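You operate a simulated robot arm through the tools that you are given. There is no shell and no other tool.

The job below is to be done with a simulated two-armed robot. You get a single attempt, and the scene is never put back.

Task
Pick up the white cartridge with one hand, pass it to the other hand and put it on the lower shelf of the grey parts cart.

Only the result counts: the job must be done as asked and must still hold three seconds after the hand-in. Knocking over, shifting, dropping, spilling or breaking anything else fails it.

Robot
Two 7-joint arms with two-finger parallel grippers on one trunk, on a base that moves. Base frame: it is fixed to the floor where the robot stands at the start and does not move with it; the origin is under the middle of the robot, x ahead of it, y to its left, z up. Units: m, degrees, N and s.
The left shoulder is at the start at [0.11, 0.169, 1.442], the right one opposite. With the tool pointing down near the work surface each hand reaches from about 0.26 to 0.68 m from the robot's upright axis, wherever it stands, measured 20 degrees to its own side. Places, roughly: lower shelf of the grey parts cart [1.6, 0.1, 0.4]. Payload 1.57 kg a hand.
The tool frame of a hand sits at the grasp point between the pads (the TCP): z along the fingers, y along the line on which they close. The tips reach 0.03 m beyond it. The gripper opens to 0.08 m. The fingers are 0.017 m wide and 0.012 m thick; the gripper's body (0.04 by 0.082 m) begins 0.08 m behind the TCP.
Orientation is that of the tool frame in the base frame, as a unit quaternion [x, y, z, w]. With the fingers straight down and closing along the base's y, the tool's x points along the base's -x, its y along +y and its z along -z.

Tools
- The arms move only by the tool play_rows. It takes "left_motion", "right_motion" or both (then of equal length, played together; a hand with none holds still); each is text: rows parted by semicolons, each of 7 numbers parted by spaces: the shift along the base's x, y, z in m, then the turn, a rotation vector about the base's x, y, z in degrees, then the gripper command, from -1 (shut) to 1 (fully open), values between in proportion. In form: tx ty tz rx ry rz hand; .... A call has 1 to 20 rows; each row shifts and turns the commanded pose from where the row before left it. A row lasts 0.2 s, in which the tool goes at most 0.05 m and 8.6 degrees; a call with a longer step from one row to the next is refused whole, and so is a gripper value outside its range. Where a pose cannot be reached the arm comes as near as it can. A force on the tool above 40 N (or 10 N above the force at the start of the call, whichever is more), or a blocked arm, ends the call early, and 0.2 s more pass. Each finger travels about 0.072 m/s and halts on what it meets, pressing with about 34 N; the grip force reading is that of the motor and also rises with nothing between the fingers. The clock runs only during rows and for 0.2 s after the last one: add rows that do not move to give the fingers time. It gives the time, the measured TCP pose, the force on the tool (base axes), the opening and the grip force at its end, in the units of the frame above (readings bear some noise), with the torque about the TCP (base axes, N m) and any sound that the robot's microphone picked up.
- Cameras (640 x 400 px; columns grow to the right, rows downward): "scene" is now at [0.1599, -0.0072, 1.617]; the picture's right is [-0.28, -0.96, 0.00], its down [-0.83, 0.24, -0.51] and it looks along [0.49, -0.14, -0.86] (base axes); focal length 296 px, centre (320, 200). "left" rides on the left gripper at [0.072, 0.007, -0.122] in its tool frame; the picture's right is [-0.09, 1.00, 0.00], its down [-0.84, -0.08, -0.54] and it looks along [-0.54, -0.05, 0.84] (tool axes); focal length 238 px, centre (320, 200). "right" rides on the right gripper at [0.072, -0.007, -0.122] in its tool frame; the picture's right is [0.09, 1.00, 0.00], its down [-0.84, 0.08, -0.54] and it looks along [-0.54, 0.05, 0.84] (tool axes); focal length 238 px, centre (320, 200). There is no depth. A picture from a camera that has moved, and an enlarged one, comes with that camera's place and axes in the base frame and with its lens. The place of the scene camera against the robot may be out by one fixed shift of up to 0.025 m in any direction.
- capture(camera): a new picture of that camera. No time passes.
- lift_body(by): slides the trunk up (or, below 0, down) by that many m; the arms and the scene camera ride with it, the base frame stays. It gives what a move gives, with no picture.
- drive_base(legs): drives the robot by 1 to 6 legs, each [ahead, left, turn to the left] in m, m and degrees, along the robot's own axes; the way and the turn of a leg run together, so that a leg with both is an arc; at most 1.5 m and 180 degrees a leg. The arms and the cameras ride along, it lands a little off, and it stops where it bumps. It gives what a move gives.
- aim_head(pan, tilt): turns the head with the scene camera to pan (to the left, within 86 degrees either way) and tilt (down, from -29 to 69), counted from straight ahead of the robot. It gives what a move gives.
- inspect(camera, box): a new picture of the part [left, top, right, bottom] of that camera's present view, enlarged. No time passes.
- job_done(): hands the job in; it is judged then, once.

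Nothing tells you exact positions but the pictures and the camera data. Unless the task says otherwise, let go and move clear before handing in.

The tools are called as name(argument=value, ...) on one line, values as JSON. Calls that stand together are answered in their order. play_rows: Moves the arms, as the interface text tells. Its arguments: {"type":"object","properties":{"left_motion":{"type":"string"},"right_motion":{"type":"string"}},"required":[]} The other tools are called the same way: lift_body (by) moves the trunk up or down; drive_base (legs) drives the base; aim_head (pan, tilt) turns the head that bears the scene camera; capture (camera) takes a picture; inspect (camera, box) takes an enlarged picture of a part of a camera's view; job_done () hands the job in.

At the start:

```text
time_s: 0.0
left_tool_pos: [0.6603, 0.1653, 0.9445]
left_tool_rot: [-0.001, 1.0, 0.0, 0.0]
left_contact_force: [0.2, 0.3, 0.1]
left_wrist_torque: [0.0, -0.02, -0.01]
left_gripper_width: 0.08
left_finger_force: 0.0
right_tool_pos: [0.4698, -0.2085, 0.9316]
right_tool_rot: [0.0, 1.0, -0.001, 0.0]
right_contact_force: [0.5, 0.4, 0.2]
right_wrist_torque: [-0.01, -0.03, 0.03]
right_gripper_width: 0.0802
right_finger_force: 0.1
trunk travel left (down, up): [-0.756, 0.134]
robot x, y, heading: [0.0018, -0.0014, -0.1]
head pan, tilt (commanded): [-16.3, 59.4]
```

scene: 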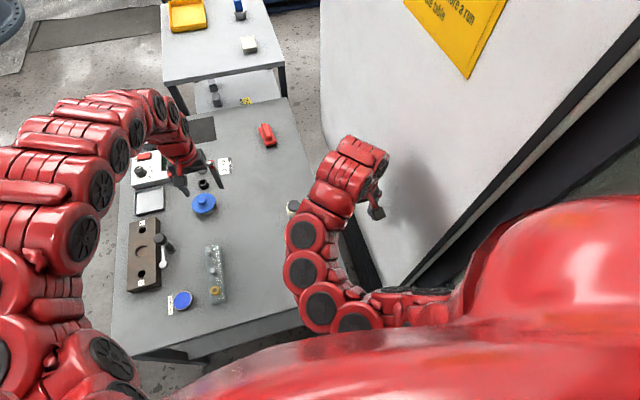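
right: 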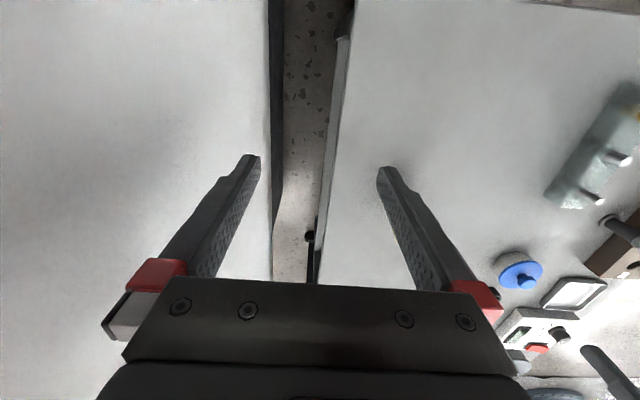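
left: 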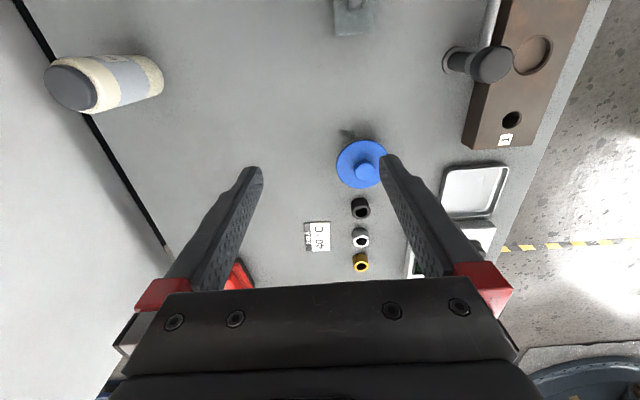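

The table holds several small items, and the cream-white cylinder near the table's right edge looks like the cartridge. I'll inspect more closely before moving anything.

inspect(camera="scene", box=[100, 80, 340, 320])

inspect(camera="left", box=[0, 0, 320, 200])

inspect(camera="scene", box=[140, 0, 340, 120])

```text
1.67 times, centred on (220, 200) of scene
camera zoom: at [0.1599, -0.0072, 1.617], right [-0.28, -0.96, 0.0], down [-0.83, 0.24, -0.51], along [0.49, -0.14, -0.86], focal length 493 px, centre (487, 200)
```

zoom: 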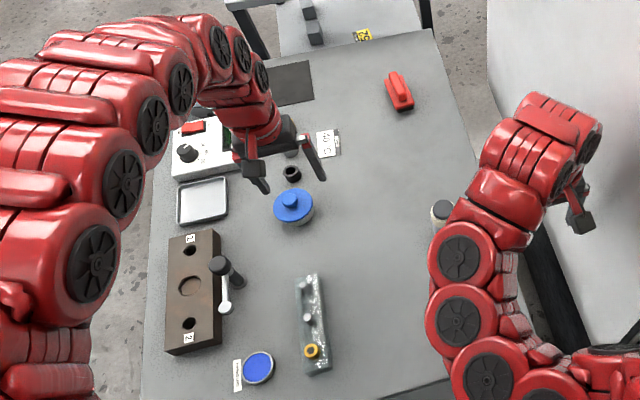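

```text
2.00 times, centred on (160, 100) of left
camera zoom: at [0.5889, 0.1722, 1.0659], right [0.09, 1.0, 0.0], down [0.84, -0.08, 0.54], along [0.54, -0.05, -0.84], focal length 477 px, centre (640, 400)
```

zoom: 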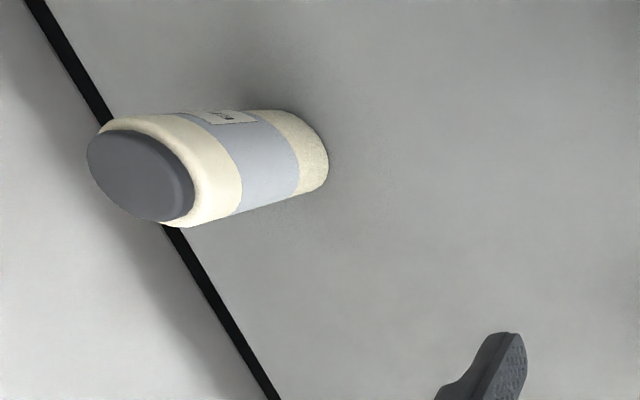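

```text
3.20 times, centred on (240, 60) of scene
camera zoom: at [0.1599, -0.0072, 1.617], right [-0.28, -0.96, 0.0], down [-0.83, 0.24, -0.51], along [0.49, -0.14, -0.86], focal length 946 px, centre (576, 648)
```

zoom: 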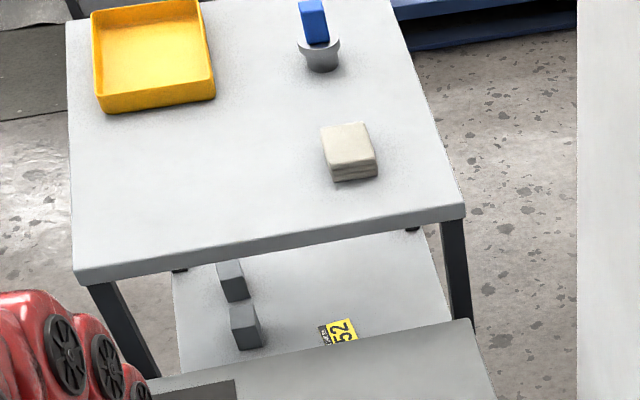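

The cream cylinder with the grey cap is standing upright near the table's right edge, at about (0.60, -0.035); the table top is around z 0.77. I'll look around with the head to see the cart and the free floor.

aim_head(pan=0, tilt=25)

capture(camera="scene")

aim_head(pan=60, tilt=30)

capture(camera="scene")

aim_head(pan=-60, tilt=30)

capture(camera="scene")

aim_head(pan=0, tilt=55)

capture(camera="scene")

```text
time_s: 1.0
left_tool_pos: [0.659, 0.1642, 0.943]
left_tool_rot: [0.001, 1.0, 0.0, 0.0]
left_contact_force: [-0.3, 0.5, 0.6]
left_wrist_torque: [0.0, 0.0, 0.0]
left_gripper_width: 0.08
left_finger_force: 0.0
right_tool_pos: [0.4698, -0.2071, 0.9317]
right_tool_rot: [0.0, 1.0, -0.001, -0.001]
right_contact_force: [0.2, 0.8, -0.4]
right_wrist_torque: [0.02, 0.0, -0.02]
right_gripper_width: 0.0801
right_finger_force: 0.0
trunk travel left (down, up): [-0.756, 0.134]
robot x, y, heading: [0.001, 0.0018, 0.3]
head pan, tilt (commanded): [0.0, 25.0]
```

```text
taken
camera scene: at [0.1873, 0.0117, 1.6662], right [0.0, -1.0, 0.0], down [-0.42, 0.0, -0.91], along [0.91, 0.0, -0.42], focal length 296 px, centre (320, 200)
```

scene: 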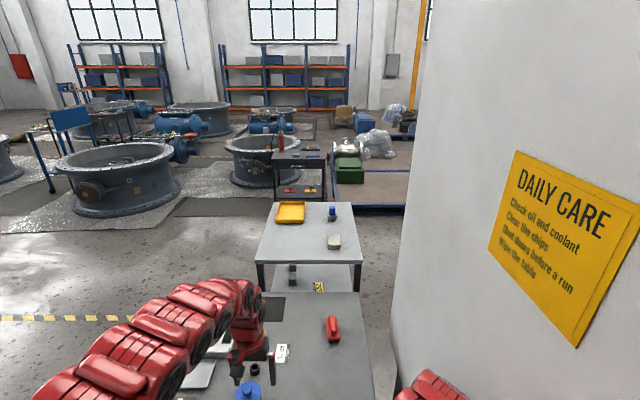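

```text
time_s: 2.3
left_tool_pos: [0.6602, 0.1656, 0.943]
left_tool_rot: [0.0, 1.0, 0.001, -0.001]
left_contact_force: [-1.4, 0.4, -0.1]
left_wrist_torque: [-0.04, 0.0, 0.01]
left_gripper_width: 0.08
left_finger_force: 0.1
right_tool_pos: [0.469, -0.2093, 0.9317]
right_tool_rot: [0.0, 1.0, 0.0, -0.001]
right_contact_force: [0.1, 0.3, 0.3]
right_wrist_torque: [-0.01, 0.01, 0.0]
right_gripper_width: 0.0797
right_finger_force: 0.1
trunk travel left (down, up): [-0.756, 0.134]
robot x, y, heading: [0.0013, 0.0028, 0.0]
head pan, tilt (commanded): [60.0, 30.0]
```

```text
taken
camera scene: at [0.1405, 0.09, 1.6583], right [0.87, -0.5, 0.0], down [-0.25, -0.43, -0.87], along [0.43, 0.75, -0.5], focal length 296 px, centre (320, 200)
```

scene: 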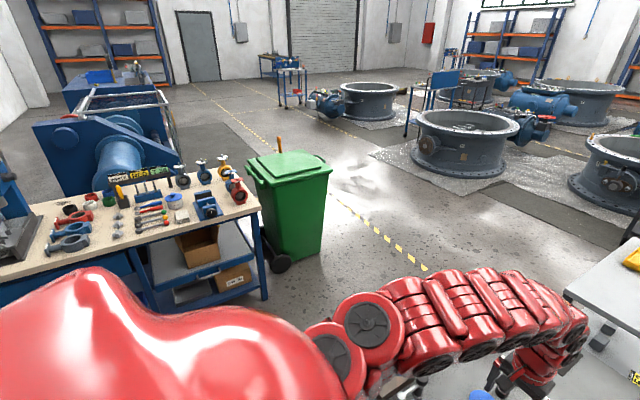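

```text
time_s: 4.3
left_tool_pos: [0.6603, 0.1645, 0.9443]
left_tool_rot: [0.0, 1.0, 0.0, 0.0]
left_contact_force: [-0.5, -0.3, 0.2]
left_wrist_torque: [0.02, 0.04, 0.04]
left_gripper_width: 0.0799
left_finger_force: 0.1
right_tool_pos: [0.4705, -0.2084, 0.9324]
right_tool_rot: [-0.001, 1.0, 0.001, 0.0]
right_contact_force: [-0.1, -0.1, 0.1]
right_wrist_torque: [0.03, 0.01, 0.03]
right_gripper_width: 0.08
right_finger_force: 0.2
trunk travel left (down, up): [-0.756, 0.134]
robot x, y, heading: [0.0022, 0.0018, 0.0]
head pan, tilt (commanded): [-60.0, 30.0]
```

```text
taken
camera scene: at [0.1405, -0.0666, 1.6583], right [-0.87, -0.5, 0.0], down [-0.25, 0.43, -0.87], along [0.43, -0.75, -0.5], focal length 296 px, centre (320, 200)
```

scene: 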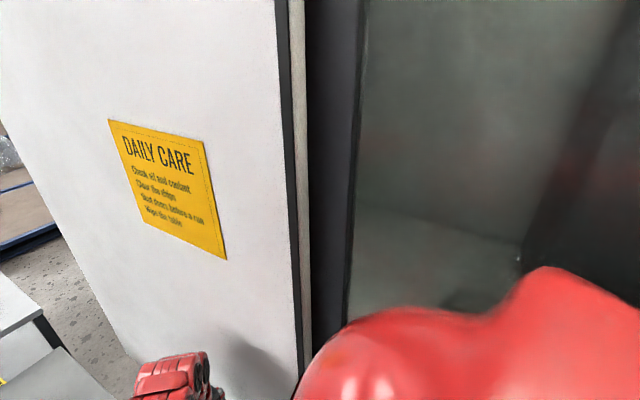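

```text
time_s: 5.6
left_tool_pos: [0.6593, 0.1649, 0.9445]
left_tool_rot: [0.0, 1.0, 0.0, 0.0]
left_contact_force: [0.1, 0.0, 0.6]
left_wrist_torque: [0.0, 0.02, -0.01]
left_gripper_width: 0.0802
left_finger_force: 0.2
right_tool_pos: [0.4696, -0.2095, 0.9321]
right_tool_rot: [-0.001, 1.0, 0.0, -0.001]
right_contact_force: [0.0, 0.4, 0.5]
right_wrist_torque: [0.0, 0.04, 0.0]
right_gripper_width: 0.08
right_finger_force: 0.0
trunk travel left (down, up): [-0.756, 0.134]
robot x, y, heading: [-0.0008, 0.0, -0.2]
head pan, tilt (commanded): [0.0, 55.0]
```

```text
taken
camera scene: at [0.1673, 0.0116, 1.6223], right [0.0, -1.0, 0.0], down [-0.82, 0.0, -0.57], along [0.57, 0.0, -0.82], focal length 296 px, centre (320, 200)
```

scene: 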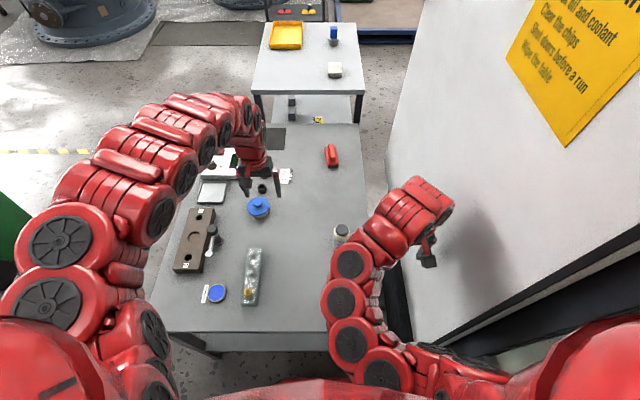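

The machine wall closes off the right side, so the cart has to be reached by driving around the table's left. The floor there is clear, with the bin and bench out at y > 1.5. I'll shift both hands a little for better views of the cartridge, so I can triangulate it.

play_rows(left_motion="-0.03 0.0 0.02 0 0 0 1; -0.03 0.0 0.02 0 0 0 1; -0.03 0.0 0.02 0 0 0 1; -0.03 0.0 0.02 0 0 0 1; 0 0 0 0 0 0 1", right_motion="0 0.035 0.01 0 0 0 1; 0 0.035 0.01 0 0 0 1; 0 0.035 0.01 0 0 0 1; 0 0.035 0.01 0 0 0 1; 0 0 0 0 0 0 1")

capture(camera="right")

capture(camera="left")

capture(camera="scene")

```text
time_s: 6.8
left_tool_pos: [0.6391, 0.1646, 0.9839]
left_tool_rot: [0.0, 1.0, 0.0, -0.002]
left_contact_force: [-0.7, -1.1, 0.1]
left_wrist_torque: [0.02, -0.03, -0.02]
left_gripper_width: 0.0801
left_finger_force: 0.1
left hand out of reach, approached as far as the arm can: row 2, 3, 4
right_tool_pos: [0.4673, -0.1467, 0.949]
right_tool_rot: [0.0, 1.0, -0.003, 0.003]
right_contact_force: [0.2, 0.1, -0.3]
right_wrist_torque: [0.0, -0.01, -0.02]
right_gripper_width: 0.0799
right_finger_force: 0.0
right hand out of reach, approached as far as the arm can: row 2, 3, 4
trunk travel left (down, up): [-0.756, 0.134]
robot x, y, heading: [0.002, -0.0029, 0.1]
head pan, tilt (commanded): [0.0, 55.0]
```

```text
taken
camera right: at [0.3948, -0.1531, 1.0698], right [-0.09, 1.0, -0.01], down [0.83, 0.08, 0.55], along [0.55, 0.05, -0.84], focal length 238 px, centre (320, 200)
```

right: 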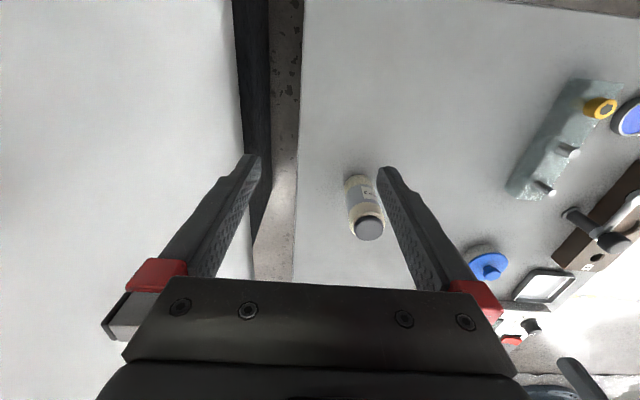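

```text
taken
camera left: at [0.5682, 0.1714, 1.106], right [0.09, 1.0, 0.0], down [0.84, -0.08, 0.54], along [0.54, -0.05, -0.84], focal length 238 px, centre (320, 200)
```

left: 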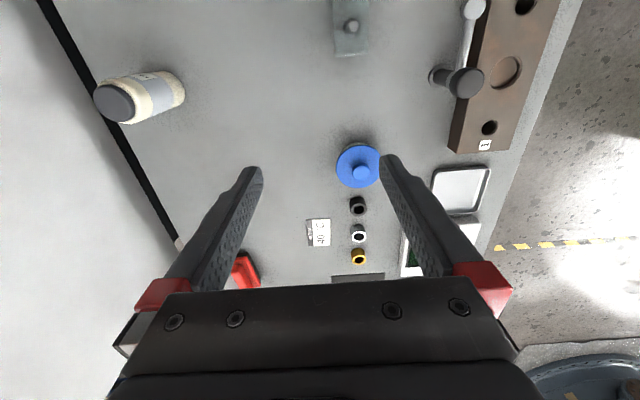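

```text
taken
camera scene: at [0.1681, 0.011, 1.6222], right [0.0, -1.0, 0.0], down [-0.82, 0.0, -0.57], along [0.57, 0.0, -0.82], focal length 296 px, centre (320, 200)
```

scene: 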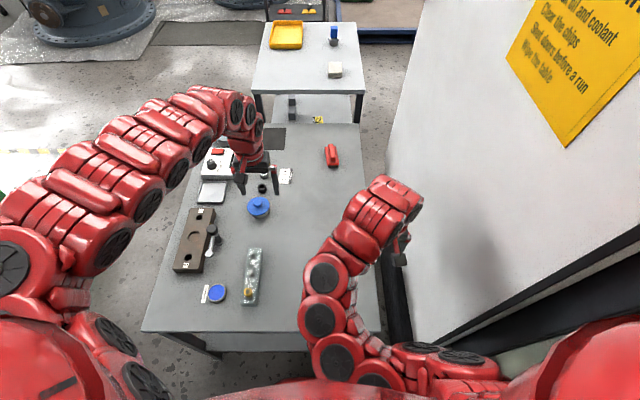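

Both arms stopped short of the commanded pose because that height is near their folding limit, but the cartridge is now visible in both hand cameras. I'll zoom in on it for triangulation.

inspect(camera="right", box=[300, 150, 428, 260])

inspect(camera="left", box=[60, 30, 220, 150])

```text
3.64 times, centred on (364, 205) of right
camera zoom: at [0.3948, -0.1531, 1.0698], right [-0.09, 1.0, -0.01], down [0.83, 0.08, 0.55], along [0.55, 0.05, -0.84], focal length 867 px, centre (160, 182)
```

zoom: 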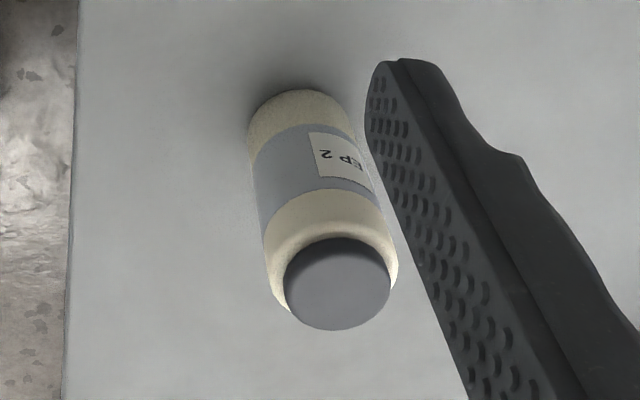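

```text
3.33 times, centred on (140, 90) of left
camera zoom: at [0.5682, 0.1714, 1.106], right [0.09, 1.0, 0.0], down [0.84, -0.08, 0.54], along [0.54, -0.05, -0.84], focal length 794 px, centre (920, 567)
```

zoom: 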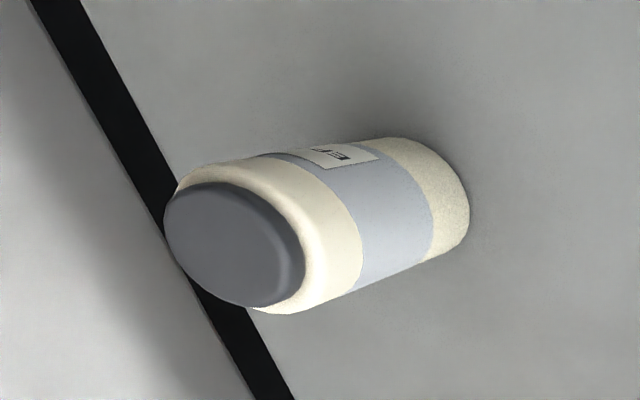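

From both hand cameras I get the cartridge axis at about (0.60, -0.067). It stands from z 0.705 up to 0.82, about 0.05 m across. I'll bring the right hand over it while turning the tool 90° about vertical, so the fingers close along x and the left hand can later take it from the robot's side.

play_rows(right_motion="0.011 0.005 -0.003 0 0 7.5 1; 0.011 0.005 -0.003 0 0 7.5 1; 0.011 0.005 -0.003 0 0 7.5 1; 0.011 0.005 -0.003 0 0 7.5 1; 0.011 0.005 -0.003 0 0 7.5 1; 0.011 0.005 -0.003 0 0 7.5 1; 0 0 0 0 0 0 1")

capture(camera="right")

```text
time_s: 8.4
left_tool_pos: [0.638, 0.1647, 0.9832]
left_tool_rot: [0.0, 1.0, 0.0, -0.003]
left_contact_force: [-0.1, 0.3, 0.6]
left_wrist_torque: [0.01, -0.01, -0.01]
left_gripper_width: 0.0798
left_finger_force: 0.1
right_tool_pos: [0.5336, -0.1161, 0.931]
right_tool_rot: [-0.384, 0.923, 0.001, -0.001]
right_contact_force: [0.0, 0.0, 0.4]
right_wrist_torque: [-0.02, -0.01, 0.02]
right_gripper_width: 0.0801
right_finger_force: 0.0
trunk travel left (down, up): [-0.756, 0.134]
robot x, y, heading: [-0.0026, -0.0006, -0.0]
head pan, tilt (commanded): [0.0, 55.0]
```

```text
taken
camera right: at [0.4872, -0.1727, 1.0528], right [-0.77, 0.64, 0.0], down [0.54, 0.65, 0.54], along [0.35, 0.42, -0.84], focal length 238 px, centre (320, 200)
```

right: 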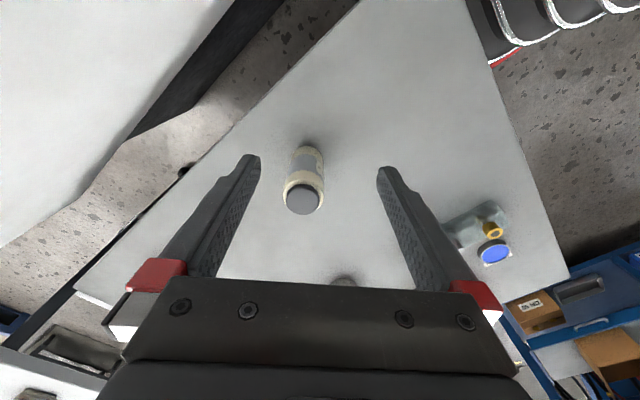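

The cartridge is clearly visible ahead of the right gripper and matches my estimate. I'll finish the 90° turn and move over it, then refine its position.

inspect(camera="right", box=[256, 120, 368, 230])

play_rows(right_motion="0.005 0.002 0 0 0 7.5 1; 0.005 0.002 0 0 0 7.5 1; 0.005 0.002 0 0 0 7.5 1; 0.005 0.002 0 0 0 7.5 1; 0.005 0.002 0 0 0 7.5 1; 0.005 0.002 0 0 0 7.5 1; 0 0 0 0 0 0 1")

capture(camera="right")

capture(camera="scene")

```text
3.64 times, centred on (312, 175) of right
camera zoom: at [0.4872, -0.1727, 1.0528], right [-0.77, 0.64, 0.0], down [0.54, 0.65, 0.54], along [0.35, 0.42, -0.84], focal length 867 px, centre (349, 291)
```

zoom: 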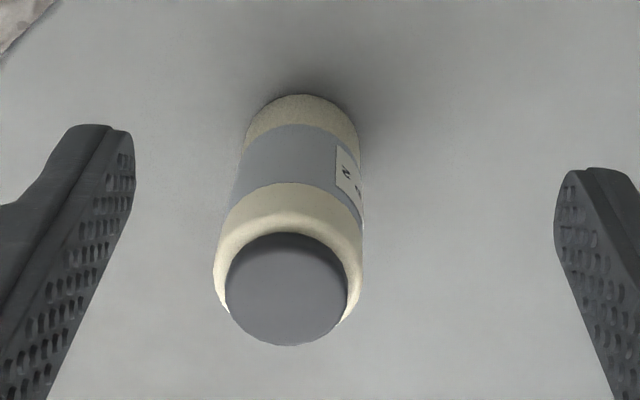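

```text
time_s: 10.0
left_tool_pos: [0.639, 0.1646, 0.9839]
left_tool_rot: [0.0, 1.0, 0.0, 0.0]
left_contact_force: [-0.2, 0.3, 0.5]
left_wrist_torque: [0.02, 0.03, 0.01]
left_gripper_width: 0.0802
left_finger_force: 0.2
right_tool_pos: [0.563, -0.1034, 0.9306]
right_tool_rot: [0.708, -0.707, 0.001, 0.0]
right_contact_force: [0.0, -0.1, 1.4]
right_wrist_torque: [-0.02, 0.0, 0.02]
right_gripper_width: 0.0797
right_finger_force: 0.0
trunk travel left (down, up): [-0.756, 0.134]
robot x, y, heading: [0.0024, -0.0014, -0.2]
head pan, tilt (commanded): [0.0, 55.0]
```

```text
taken
camera right: at [0.5698, -0.176, 1.0527], right [-1.0, -0.09, 0.0], down [-0.08, 0.84, 0.54], along [-0.05, 0.54, -0.84], focal length 238 px, centre (320, 200)
```

right: 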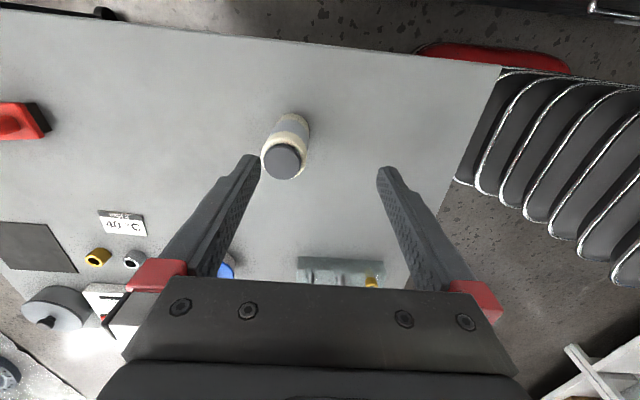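

```text
taken
camera scene: at [0.1672, 0.0118, 1.6223], right [0.0, -1.0, 0.0], down [-0.82, 0.0, -0.57], along [0.57, 0.0, -0.82], focal length 296 px, centre (320, 200)
```

scene: 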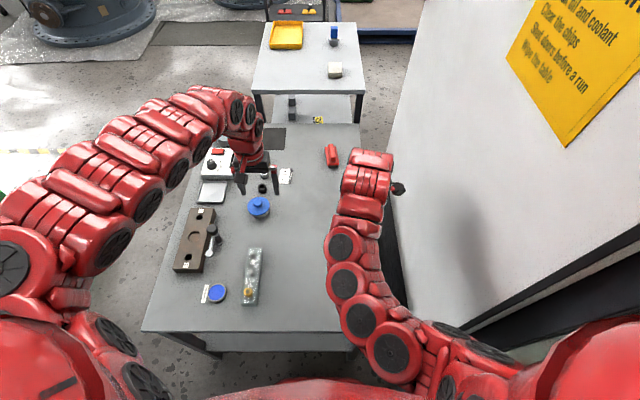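

inspect(camera="right", box=[230, 90, 342, 200])

```text
3.64 times, centred on (286, 145) of right
camera zoom: at [0.5698, -0.176, 1.0527], right [-1.0, -0.09, 0.0], down [-0.08, 0.84, 0.54], along [-0.05, 0.54, -0.84], focal length 867 px, centre (444, 400)
```

zoom: 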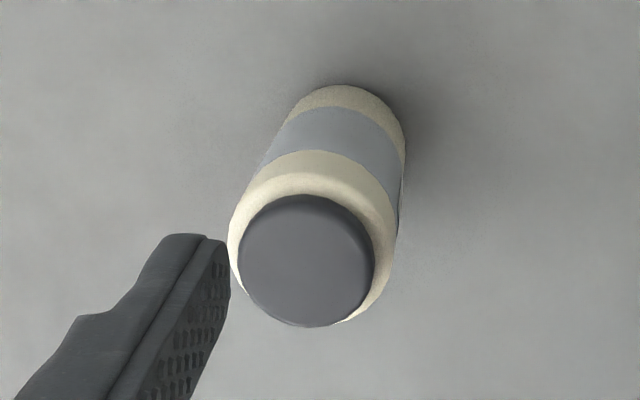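

I have the cartridge axis at (0.600, -0.069) with the top at 0.82. I'll centre the right hand above it and check before descending.

play_rows(right_motion="0.0125 0.0115 0 0 0 0 1; 0.0125 0.0115 0 0 0 0 1; 0.012 0.0115 0 0 0 0 1; 0 0 0 0 0 0 1; 0 0 0 0 0 0 1")

capture(camera="right")

capture(camera="left")

```text
time_s: 11.2
left_tool_pos: [0.6371, 0.1647, 0.9829]
left_tool_rot: [0.0, 1.0, 0.0, -0.001]
left_contact_force: [-0.5, -0.6, 0.2]
left_wrist_torque: [0.01, 0.03, 0.04]
left_gripper_width: 0.0798
left_finger_force: 0.0
right_tool_pos: [0.6022, -0.0701, 0.9302]
right_tool_rot: [-0.707, 0.707, 0.0, 0.0]
right_contact_force: [0.2, 0.3, 0.6]
right_wrist_torque: [0.0, 0.03, 0.0]
right_gripper_width: 0.0801
right_finger_force: 0.0
trunk travel left (down, up): [-0.756, 0.134]
robot x, y, heading: [0.0015, 0.0, -0.1]
head pan, tilt (commanded): [0.0, 55.0]
```

```text
taken
camera right: at [0.608, -0.1419, 1.052], right [-1.0, -0.09, 0.0], down [-0.08, 0.84, 0.54], along [-0.05, 0.54, -0.84], focal length 238 px, centre (320, 200)
```

right: 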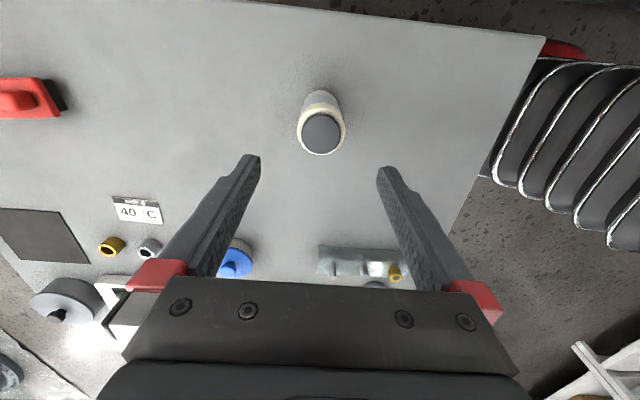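

```text
taken
camera left: at [0.5678, 0.1719, 1.1063], right [0.09, 1.0, 0.0], down [0.84, -0.08, 0.54], along [0.54, -0.05, -0.84], focal length 238 px, centre (320, 200)
```

left: 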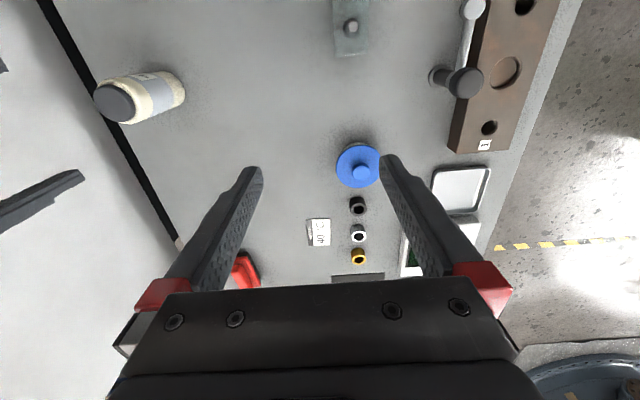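

The hand is centred within a couple of millimetres. I'll descend to a TCP height of about 0.785, straddling the upper body.

play_rows(right_motion="0 0 -0.029 0 0 0 1; 0 0 -0.029 0 0 0 1; 0 0 -0.029 0 0 0 1; 0 0 -0.029 0 0 0 1; 0 0 -0.029 0 0 0 1; 0 0 0 0 0 0 1; 0 0 0 0 0 0 1")

capture(camera="right")

capture(camera="left")

```text
time_s: 12.8
left_tool_pos: [0.6385, 0.1644, 0.984]
left_tool_rot: [-0.001, 1.0, 0.0, -0.002]
left_contact_force: [-0.4, 0.3, 0.6]
left_wrist_torque: [0.0, 0.0, -0.01]
left_gripper_width: 0.0799
left_finger_force: 0.1
right_tool_pos: [0.5989, -0.0682, 0.786]
right_tool_rot: [0.708, -0.707, 0.0, 0.0]
right_contact_force: [0.0, 0.2, 0.1]
right_wrist_torque: [-0.02, 0.01, 0.03]
right_gripper_width: 0.0801
right_finger_force: 0.0
trunk travel left (down, up): [-0.756, 0.134]
robot x, y, heading: [-0.0004, 0.0021, -0.2]
head pan, tilt (commanded): [0.0, 55.0]
```

```text
taken
camera right: at [0.6055, -0.1402, 0.9084], right [-1.0, -0.09, 0.0], down [-0.08, 0.84, 0.54], along [-0.05, 0.54, -0.84], focal length 238 px, centre (320, 200)
```

right: 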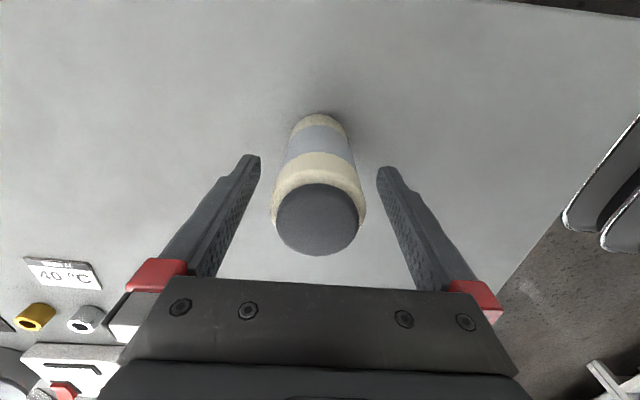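

```text
taken
camera left: at [0.5678, 0.1719, 1.1063], right [0.09, 1.0, 0.0], down [0.84, -0.08, 0.54], along [0.54, -0.05, -0.84], focal length 238 px, centre (320, 200)
```

left: 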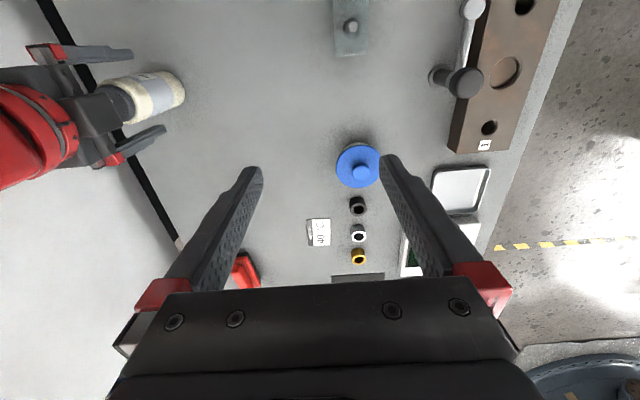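

The fingers straddle the cartridge well and its cap top reads about 0.816. Now I'll close the right gripper.

play_rows(right_motion="0 0 0 0 0 0 0.3; 0 0 0 0 0 0 0; 0 0 0 0 0 0 -1; 0 0 0 0 0 0 -1; 0 0 0 0 0 0 -1; 0 0 0 0 0 0 -1")

capture(camera="right")

```text
time_s: 14.2
left_tool_pos: [0.6383, 0.1651, 0.985]
left_tool_rot: [0.001, 1.0, 0.0, -0.002]
left_contact_force: [0.4, 0.0, 0.6]
left_wrist_torque: [-0.03, 0.03, 0.01]
left_gripper_width: 0.0801
left_finger_force: 0.0
right_tool_pos: [0.5995, -0.0682, 0.7865]
right_tool_rot: [0.708, -0.707, -0.001, 0.0]
right_contact_force: [-0.4, 0.1, 1.1]
right_wrist_torque: [0.0, -0.06, 0.02]
right_gripper_width: 0.0489
right_finger_force: 33.8
trunk travel left (down, up): [-0.756, 0.134]
robot x, y, heading: [0.0042, -0.0002, 0.1]
head pan, tilt (commanded): [0.0, 55.0]
```

```text
taken
camera right: at [0.6055, -0.1402, 0.9085], right [-1.0, -0.09, 0.0], down [-0.08, 0.84, 0.54], along [-0.05, 0.54, -0.84], focal length 238 px, centre (320, 200)
```

right: 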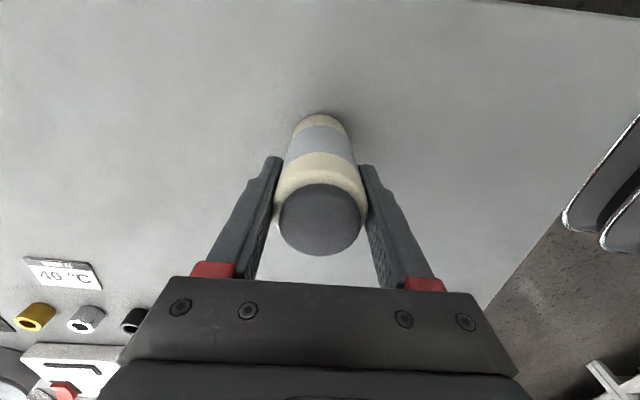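

The grip holds at 0.049 m width. I'll lift the cartridge straight up, about 0.10 m.

play_rows(right_motion="0 0 0.01 0 0 0 -1; 0 0 0.02 0 0 0 -1; 0 0 0.02 0 0 0 -1; 0 0 0.025 0 0 0 -1; 0 0 0.025 0 0 0 -1; 0 0 0 0 0 0 -1; 0 0 0 0 0 0 -1")

capture(camera="right")

capture(camera="left")

```text
time_s: 15.8
left_tool_pos: [0.6381, 0.1643, 0.9837]
left_tool_rot: [0.0, 1.0, 0.0, -0.002]
left_contact_force: [-0.8, -0.7, 0.5]
left_wrist_torque: [0.0, -0.01, 0.01]
left_gripper_width: 0.0799
left_finger_force: 0.0
right_tool_pos: [0.6003, -0.0704, 0.8863]
right_tool_rot: [0.707, -0.707, 0.001, 0.0]
right_contact_force: [-0.8, -0.1, -2.7]
right_wrist_torque: [-0.01, -0.01, 0.01]
right_gripper_width: 0.0489
right_finger_force: 33.8
trunk travel left (down, up): [-0.756, 0.134]
robot x, y, heading: [-0.0014, 0.0003, 0.2]
head pan, tilt (commanded): [0.0, 55.0]
```

```text
taken
camera right: at [0.6068, -0.1422, 1.0078], right [-1.0, -0.09, 0.0], down [-0.08, 0.84, 0.54], along [-0.05, 0.54, -0.84], focal length 238 px, centre (320, 200)
```

right: 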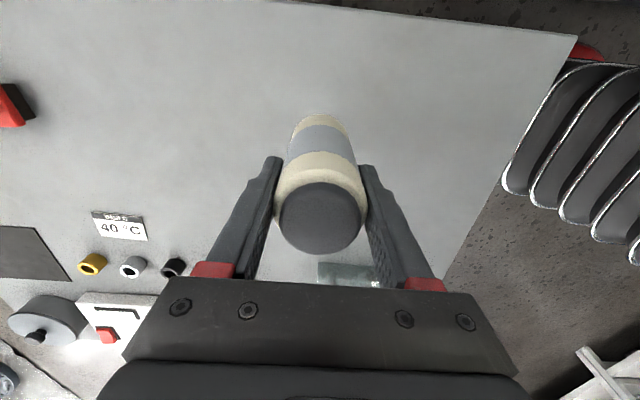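

```text
taken
camera left: at [0.5679, 0.1719, 1.1062], right [0.09, 1.0, 0.0], down [0.84, -0.08, 0.54], along [0.54, -0.05, -0.84], focal length 238 px, centre (320, 200)
```

left: 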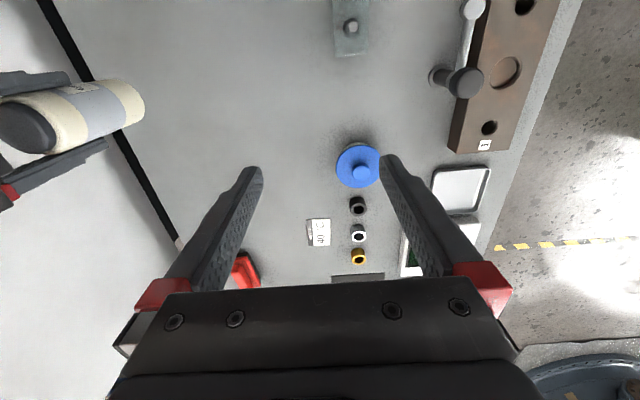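

The cartridge is lifted, weighs about 0.3 kg and sits firmly. Next I'll pitch the left hand up so its fingers point forward and 30° downward, ready to grip the cartridge from the robot's side.

play_rows(left_motion="-0.008 0 -0.01 0 -7.5 0 1; -0.008 0 -0.01 0 -7.5 0 1; -0.008 0 -0.01 0 -7.5 0 1; -0.008 0 -0.01 0 -7.5 0 1; -0.008 0 -0.01 0 -7.5 0 1; -0.008 0 -0.01 0 -7.5 0 1; -0.008 0 -0.01 0 -7.5 0 1; -0.008 0 -0.01 0 -7.5 0 1; 0 0 0 0 0 0 1")

capture(camera="left")

capture(camera="scene")

```text
time_s: 17.8
left_tool_pos: [0.7356, 0.1713, 0.9198]
left_tool_rot: [0.001, 0.946, -0.002, 0.325]
left_contact_force: [-0.5, -0.9, 0.6]
left_wrist_torque: [0.02, 0.0, 0.0]
left_gripper_width: 0.0801
left_finger_force: 0.0
left hand out of reach, approached as far as the arm can: row 1, 2, 3, 4, 5, 6, 7, 8
right_tool_pos: [0.6001, -0.0703, 0.8859]
right_tool_rot: [-0.707, 0.707, 0.0, 0.0]
right_contact_force: [-0.4, 0.6, -2.0]
right_wrist_torque: [-0.06, 0.03, 0.02]
right_gripper_width: 0.049
right_finger_force: 33.7
trunk travel left (down, up): [-0.756, 0.134]
robot x, y, heading: [-0.0007, -0.0019, -0.2]
head pan, tilt (commanded): [0.0, 55.0]
```

```text
taken
camera left: at [0.6046, 0.1812, 0.9731], right [0.08, 1.0, 0.05], down [0.33, -0.07, 0.94], along [0.94, -0.05, -0.33], focal length 238 px, centre (320, 200)
```

left: 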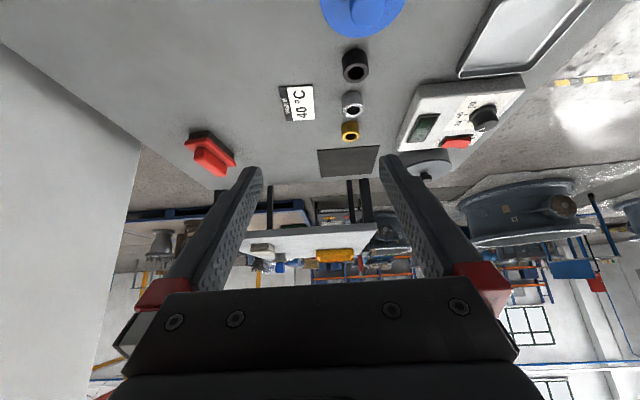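

```text
taken
camera scene: at [0.1676, 0.012, 1.6222], right [0.0, -1.0, 0.0], down [-0.82, 0.0, -0.57], along [0.57, 0.0, -0.82], focal length 296 px, centre (320, 200)
```

scene: 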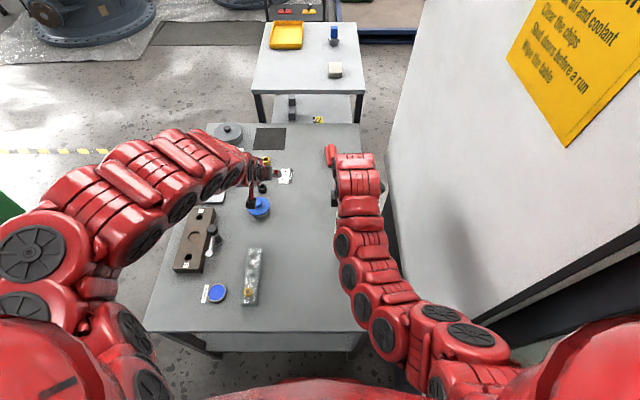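

The left elbow cannot fold that far, so pointing straight ahead doesn't suit this arm here. Its natural direction is forward and to the right, so I'll swing the left hand to point mostly rightward, well clear of the right hand.

play_rows(left_motion="-0.012 0.006 0.003 0 0 -8.5 1; -0.012 0.006 0.003 0 0 -8.5 1; -0.012 0.006 0.003 0 0 -8.5 1; -0.012 0.006 0.003 0 0 -8.5 1; -0.012 0.006 0.003 0 0 -8.5 1; -0.012 0.006 0.003 0 0 -8.5 1; -0.012 0.006 0.003 0 0 -8.5 1; -0.012 0.006 0.003 0 0 -8.5 1; 0 0 0 0 0 0 1")

capture(camera="left")

capture(camera="scene")

```text
time_s: 19.8
left_tool_pos: [0.6564, 0.2178, 0.9296]
left_tool_rot: [0.488, 0.817, -0.152, 0.269]
left_contact_force: [-0.3, 1.2, 1.1]
left_wrist_torque: [0.0, 0.01, 0.02]
left_gripper_width: 0.0799
left_finger_force: 0.1
left hand out of reach, approached as far as the arm can: row 1, 2, 3
right_tool_pos: [0.6003, -0.0707, 0.8853]
right_tool_rot: [-0.707, 0.707, 0.001, 0.0]
right_contact_force: [-0.1, 0.0, -1.5]
right_wrist_torque: [0.0, 0.01, -0.02]
right_gripper_width: 0.0493
right_finger_force: 33.7
trunk travel left (down, up): [-0.756, 0.134]
robot x, y, heading: [0.0007, 0.0012, 0.1]
head pan, tilt (commanded): [0.0, 55.0]
```

```text
taken
camera left: at [0.6, 0.3357, 0.9875], right [0.91, 0.41, 0.07], down [0.09, -0.36, 0.93], along [0.41, -0.84, -0.37], focal length 238 px, centre (320, 200)
```

left: 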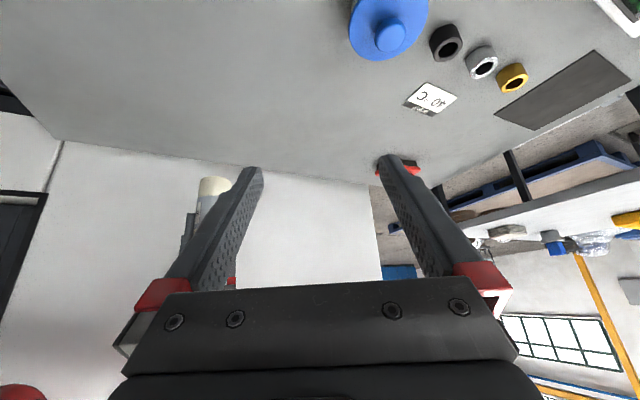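

```text
taken
camera scene: at [0.1677, 0.0112, 1.6222], right [0.0, -1.0, 0.0], down [-0.82, 0.0, -0.57], along [0.57, 0.0, -0.82], focal length 296 px, centre (320, 200)
```

scene: 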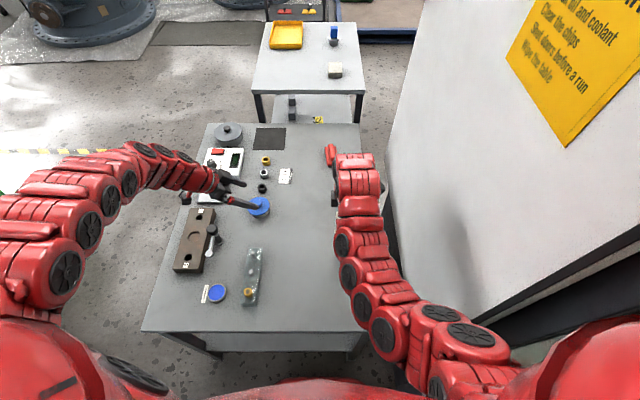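

The left hand now points forward-right, 54° down, comfortably. I'll pitch it up by about 27°, bring the right hand and cartridge toward the middle, and turn the right hand by -60° so the two closing lines are perpendicular.

play_rows(left_motion="0 0 0 -5.9 -3.2 0 1; 0 0 0 -5.9 -3.2 0 1; 0 0 0 -5.9 -3.2 0 1; 0 0 0 -5.9 -3.2 0 1; 0 0 0 0 0 0 1; 0 0 0 0 0 0 1; 0 0 0 0 0 0 1; 0 0 0 0 0 0 1; 0 0 0 0 0 0 1", right_motion="0.005 0.008 0 0 0 -7.5 -1; 0.005 0.008 0 0 0 -7.5 -1; 0.005 0.008 0 0 0 -7.5 -1; 0.005 0.008 0 0 0 -7.5 -1; 0.005 0.008 0 0 0 -7.5 -1; 0.005 0.008 0 0 0 -7.5 -1; 0.005 0.008 0 0 0 -7.5 -1; 0.005 0.008 0 0 0 -7.5 -1; 0 0 0 0 0 0 -1")

capture(camera="left")

capture(camera="right")

capture(camera="scene")

```text
time_s: 21.8
left_tool_pos: [0.6555, 0.2182, 0.9307]
left_tool_rot: [0.436, 0.734, -0.259, 0.452]
left_contact_force: [-0.4, -0.1, -0.4]
left_wrist_torque: [0.01, 0.01, -0.03]
left_gripper_width: 0.0801
left_finger_force: 0.1
right_tool_pos: [0.6398, -0.0057, 0.886]
right_tool_rot: [-0.258, 0.966, 0.0, 0.0]
right_contact_force: [-0.1, 0.3, -1.5]
right_wrist_torque: [0.01, -0.02, 0.02]
right_gripper_width: 0.0489
right_finger_force: 34.0
trunk travel left (down, up): [-0.756, 0.134]
robot x, y, heading: [0.0006, -0.0029, -0.1]
head pan, tilt (commanded): [0.0, 55.0]
```

```text
taken
camera left: at [0.5942, 0.3454, 0.9229], right [0.89, 0.45, 0.09], down [-0.13, 0.04, 0.99], along [0.44, -0.89, 0.09], focal length 238 px, centre (320, 200)
```

left: 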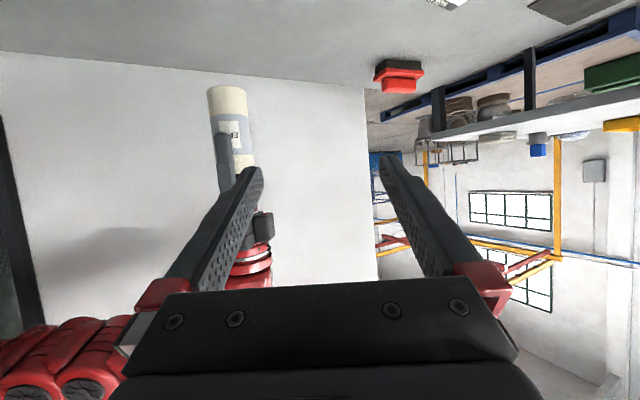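

```text
taken
camera right: at [0.581, -0.0477, 1.0081], right [-0.58, 0.82, 0.0], down [0.69, 0.48, 0.54], along [0.44, 0.31, -0.84], focal length 238 px, centre (320, 200)
```

right: 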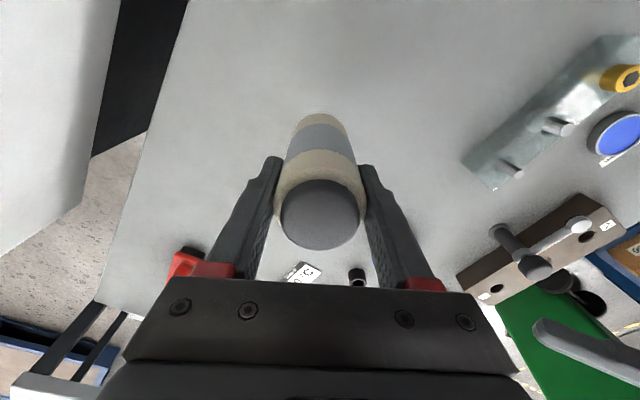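

```text
taken
camera scene: at [0.1675, 0.0117, 1.6223], right [0.0, -1.0, 0.0], down [-0.82, 0.0, -0.57], along [0.57, 0.0, -0.82], focal length 296 px, centre (320, 200)
```

scene: 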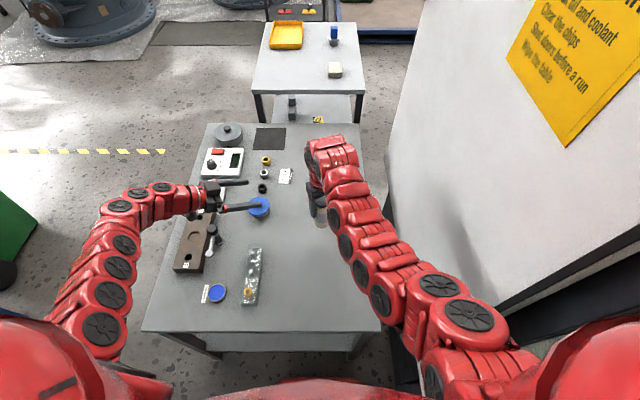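

Both arms are in good postures: the left points toward the cartridge, 27° down, and the closing lines are perpendicular. I'll move the left hand to a pre-grasp point about 0.12 m short of the cartridge on its approach line.

play_rows(left_motion="-0.0137 -0.0262 0.002 0 0 0 1; -0.0137 -0.0262 0.002 0 0 0 1; -0.0137 -0.0262 0.002 0 0 0 1; -0.0137 -0.0262 0.002 0 0 0 1; -0.0137 -0.0262 0.002 0 0 0 1; 0 0 0 0 0 0 1; 0 0 0 0 0 0 1")

capture(camera="left")

capture(camera="scene")

```text
time_s: 23.4
left_tool_pos: [0.6107, 0.1279, 0.9446]
left_tool_rot: [0.458, 0.7, -0.309, 0.452]
left_contact_force: [0.0, -0.3, -0.2]
left_wrist_torque: [0.01, -0.03, -0.01]
left_gripper_width: 0.0801
left_finger_force: 0.1
left hand out of reach, approached as far as the arm can: row 2, 3, 4, 5
right_tool_pos: [0.6407, -0.0064, 0.8859]
right_tool_rot: [-0.259, 0.966, 0.0, -0.001]
right_contact_force: [0.1, -0.6, -1.9]
right_wrist_torque: [0.0, 0.05, -0.02]
right_gripper_width: 0.0489
right_finger_force: 34.1
trunk travel left (down, up): [-0.756, 0.134]
robot x, y, heading: [0.0002, 0.0038, 0.3]
head pan, tilt (commanded): [0.0, 55.0]
```

```text
taken
camera left: at [0.563, 0.2598, 0.9272], right [0.93, 0.35, 0.07], down [-0.12, 0.13, 0.98], along [0.34, -0.93, 0.16], focal length 238 px, centre (320, 200)
```

left: 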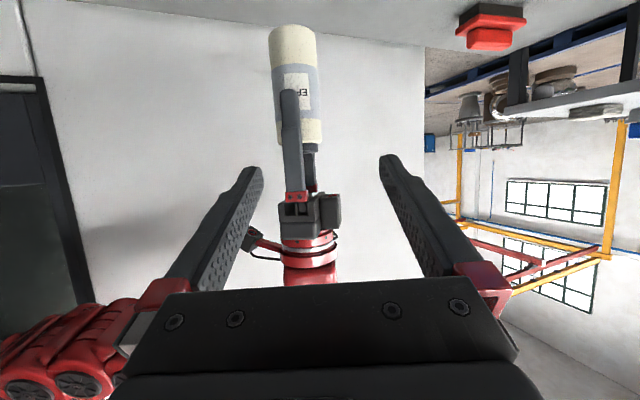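

```text
taken
camera scene: at [0.1678, 0.0114, 1.6222], right [0.0, -1.0, 0.0], down [-0.82, 0.0, -0.57], along [0.57, 0.0, -0.82], focal length 296 px, centre (320, 200)
```

scene: 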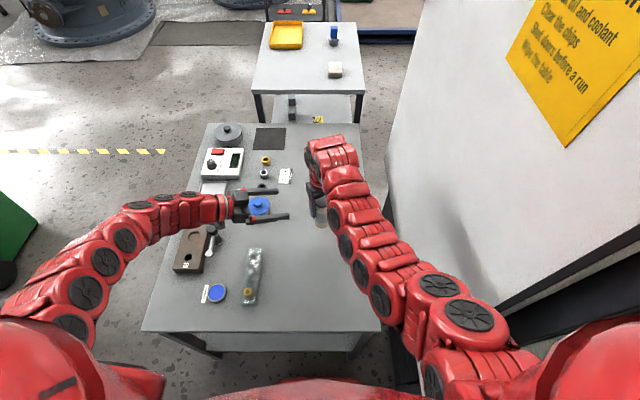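

The left arm hits its folding limit about 0.15 m short of the cartridge. Raising the trunk gives the arms more drop and so more room; I'll lift 0.10 m and check.

lift_body(by=0.1)

capture(camera="left")

capture(camera="right")

```text
time_s: 24.7
left_tool_pos: [0.6099, 0.1279, 1.0439]
left_tool_rot: [0.458, 0.7, -0.309, 0.453]
left_contact_force: [0.2, -0.3, -0.1]
left_wrist_torque: [0.01, -0.02, 0.0]
left_gripper_width: 0.0798
left_finger_force: 0.3
right_tool_pos: [0.6394, -0.0058, 0.987]
right_tool_rot: [-0.259, 0.966, 0.0, -0.002]
right_contact_force: [0.1, 0.4, -2.3]
right_wrist_torque: [0.03, 0.02, -0.03]
right_gripper_width: 0.0487
right_finger_force: 34.2
trunk travel left (down, up): [-0.856, 0.034]
robot x, y, heading: [-0.0011, 0.0007, 0.1]
head pan, tilt (commanded): [0.0, 55.0]
```

```text
taken
camera left: at [0.5631, 0.2602, 1.0271], right [0.93, 0.35, 0.07], down [-0.12, 0.13, 0.98], along [0.34, -0.93, 0.16], focal length 238 px, centre (320, 200)
```

left: 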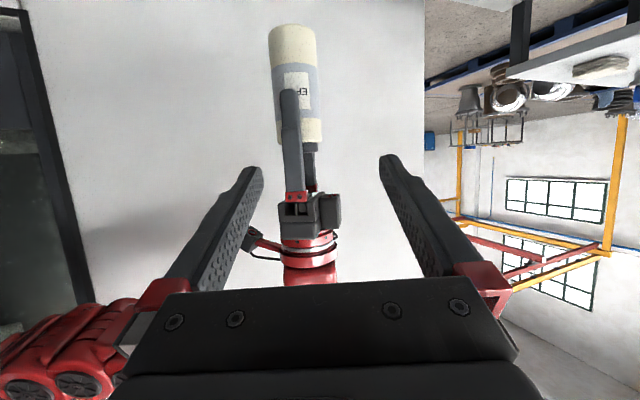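

```text
taken
camera right: at [0.5813, -0.0477, 1.1079], right [-0.58, 0.82, 0.0], down [0.69, 0.49, 0.54], along [0.44, 0.31, -0.84], focal length 238 px, centre (320, 200)
```

right: 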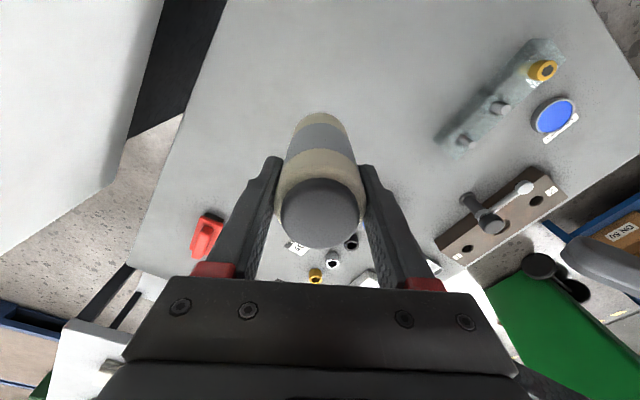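

Stage one: I'll line the left hand up sideways with the cartridge and close half the gap.

play_rows(left_motion="-0.0014 -0.0172 -0.0066 0 0 0 1; -0.0014 -0.0172 -0.0066 0 0 0 1; -0.0014 -0.0172 -0.0066 0 0 0 1; 0 0 0 0 0 0 1; 0 0 0 0 0 0 1")

capture(camera="left")

capture(camera="right")

capture(camera="scene")

```text
time_s: 25.9
left_tool_pos: [0.6066, 0.0754, 1.0247]
left_tool_rot: [0.458, 0.701, -0.308, 0.452]
left_contact_force: [0.2, 0.7, 0.4]
left_wrist_torque: [0.03, 0.03, -0.01]
left_gripper_width: 0.08
left_finger_force: 0.1
right_tool_pos: [0.6399, -0.0067, 0.9857]
right_tool_rot: [-0.259, 0.966, 0.001, -0.001]
right_contact_force: [0.0, 0.1, -1.3]
right_wrist_torque: [-0.03, -0.03, 0.04]
right_gripper_width: 0.049
right_finger_force: 34.7
trunk travel left (down, up): [-0.856, 0.034]
robot x, y, heading: [0.0033, -0.0021, 0.2]
head pan, tilt (commanded): [0.0, 55.0]
```

```text
taken
camera left: at [0.5591, 0.2081, 1.0083], right [0.93, 0.35, 0.07], down [-0.12, 0.13, 0.98], along [0.34, -0.93, 0.16], focal length 238 px, centre (320, 200)
```

left: 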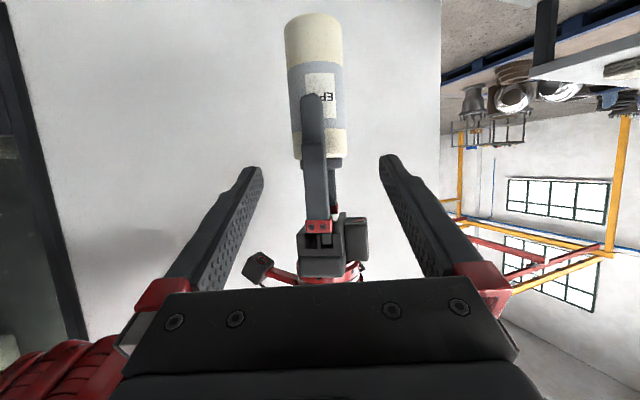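

```text
taken
camera right: at [0.5811, -0.0478, 1.108], right [-0.58, 0.82, 0.0], down [0.69, 0.49, 0.54], along [0.44, 0.31, -0.84], focal length 238 px, centre (320, 200)
```

right: 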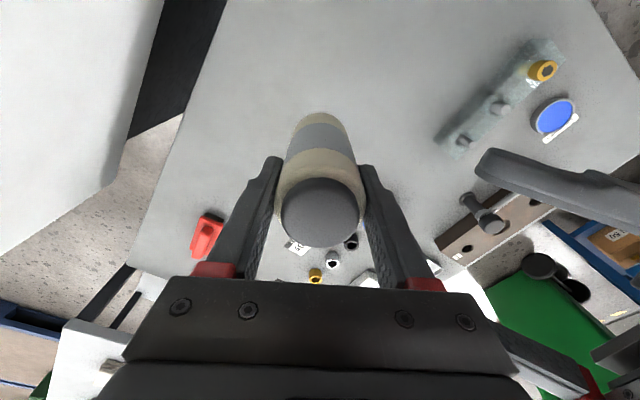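

```text
taken
camera scene: at [0.1677, 0.0118, 1.7222], right [0.0, -1.0, 0.0], down [-0.82, 0.0, -0.57], along [0.57, 0.0, -0.82], focal length 296 px, centre (320, 200)
```

scene: 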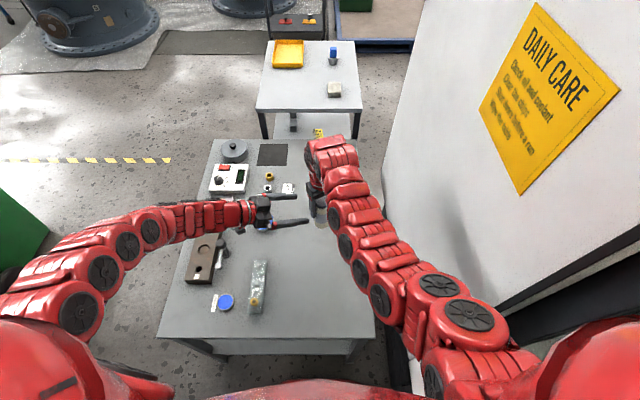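

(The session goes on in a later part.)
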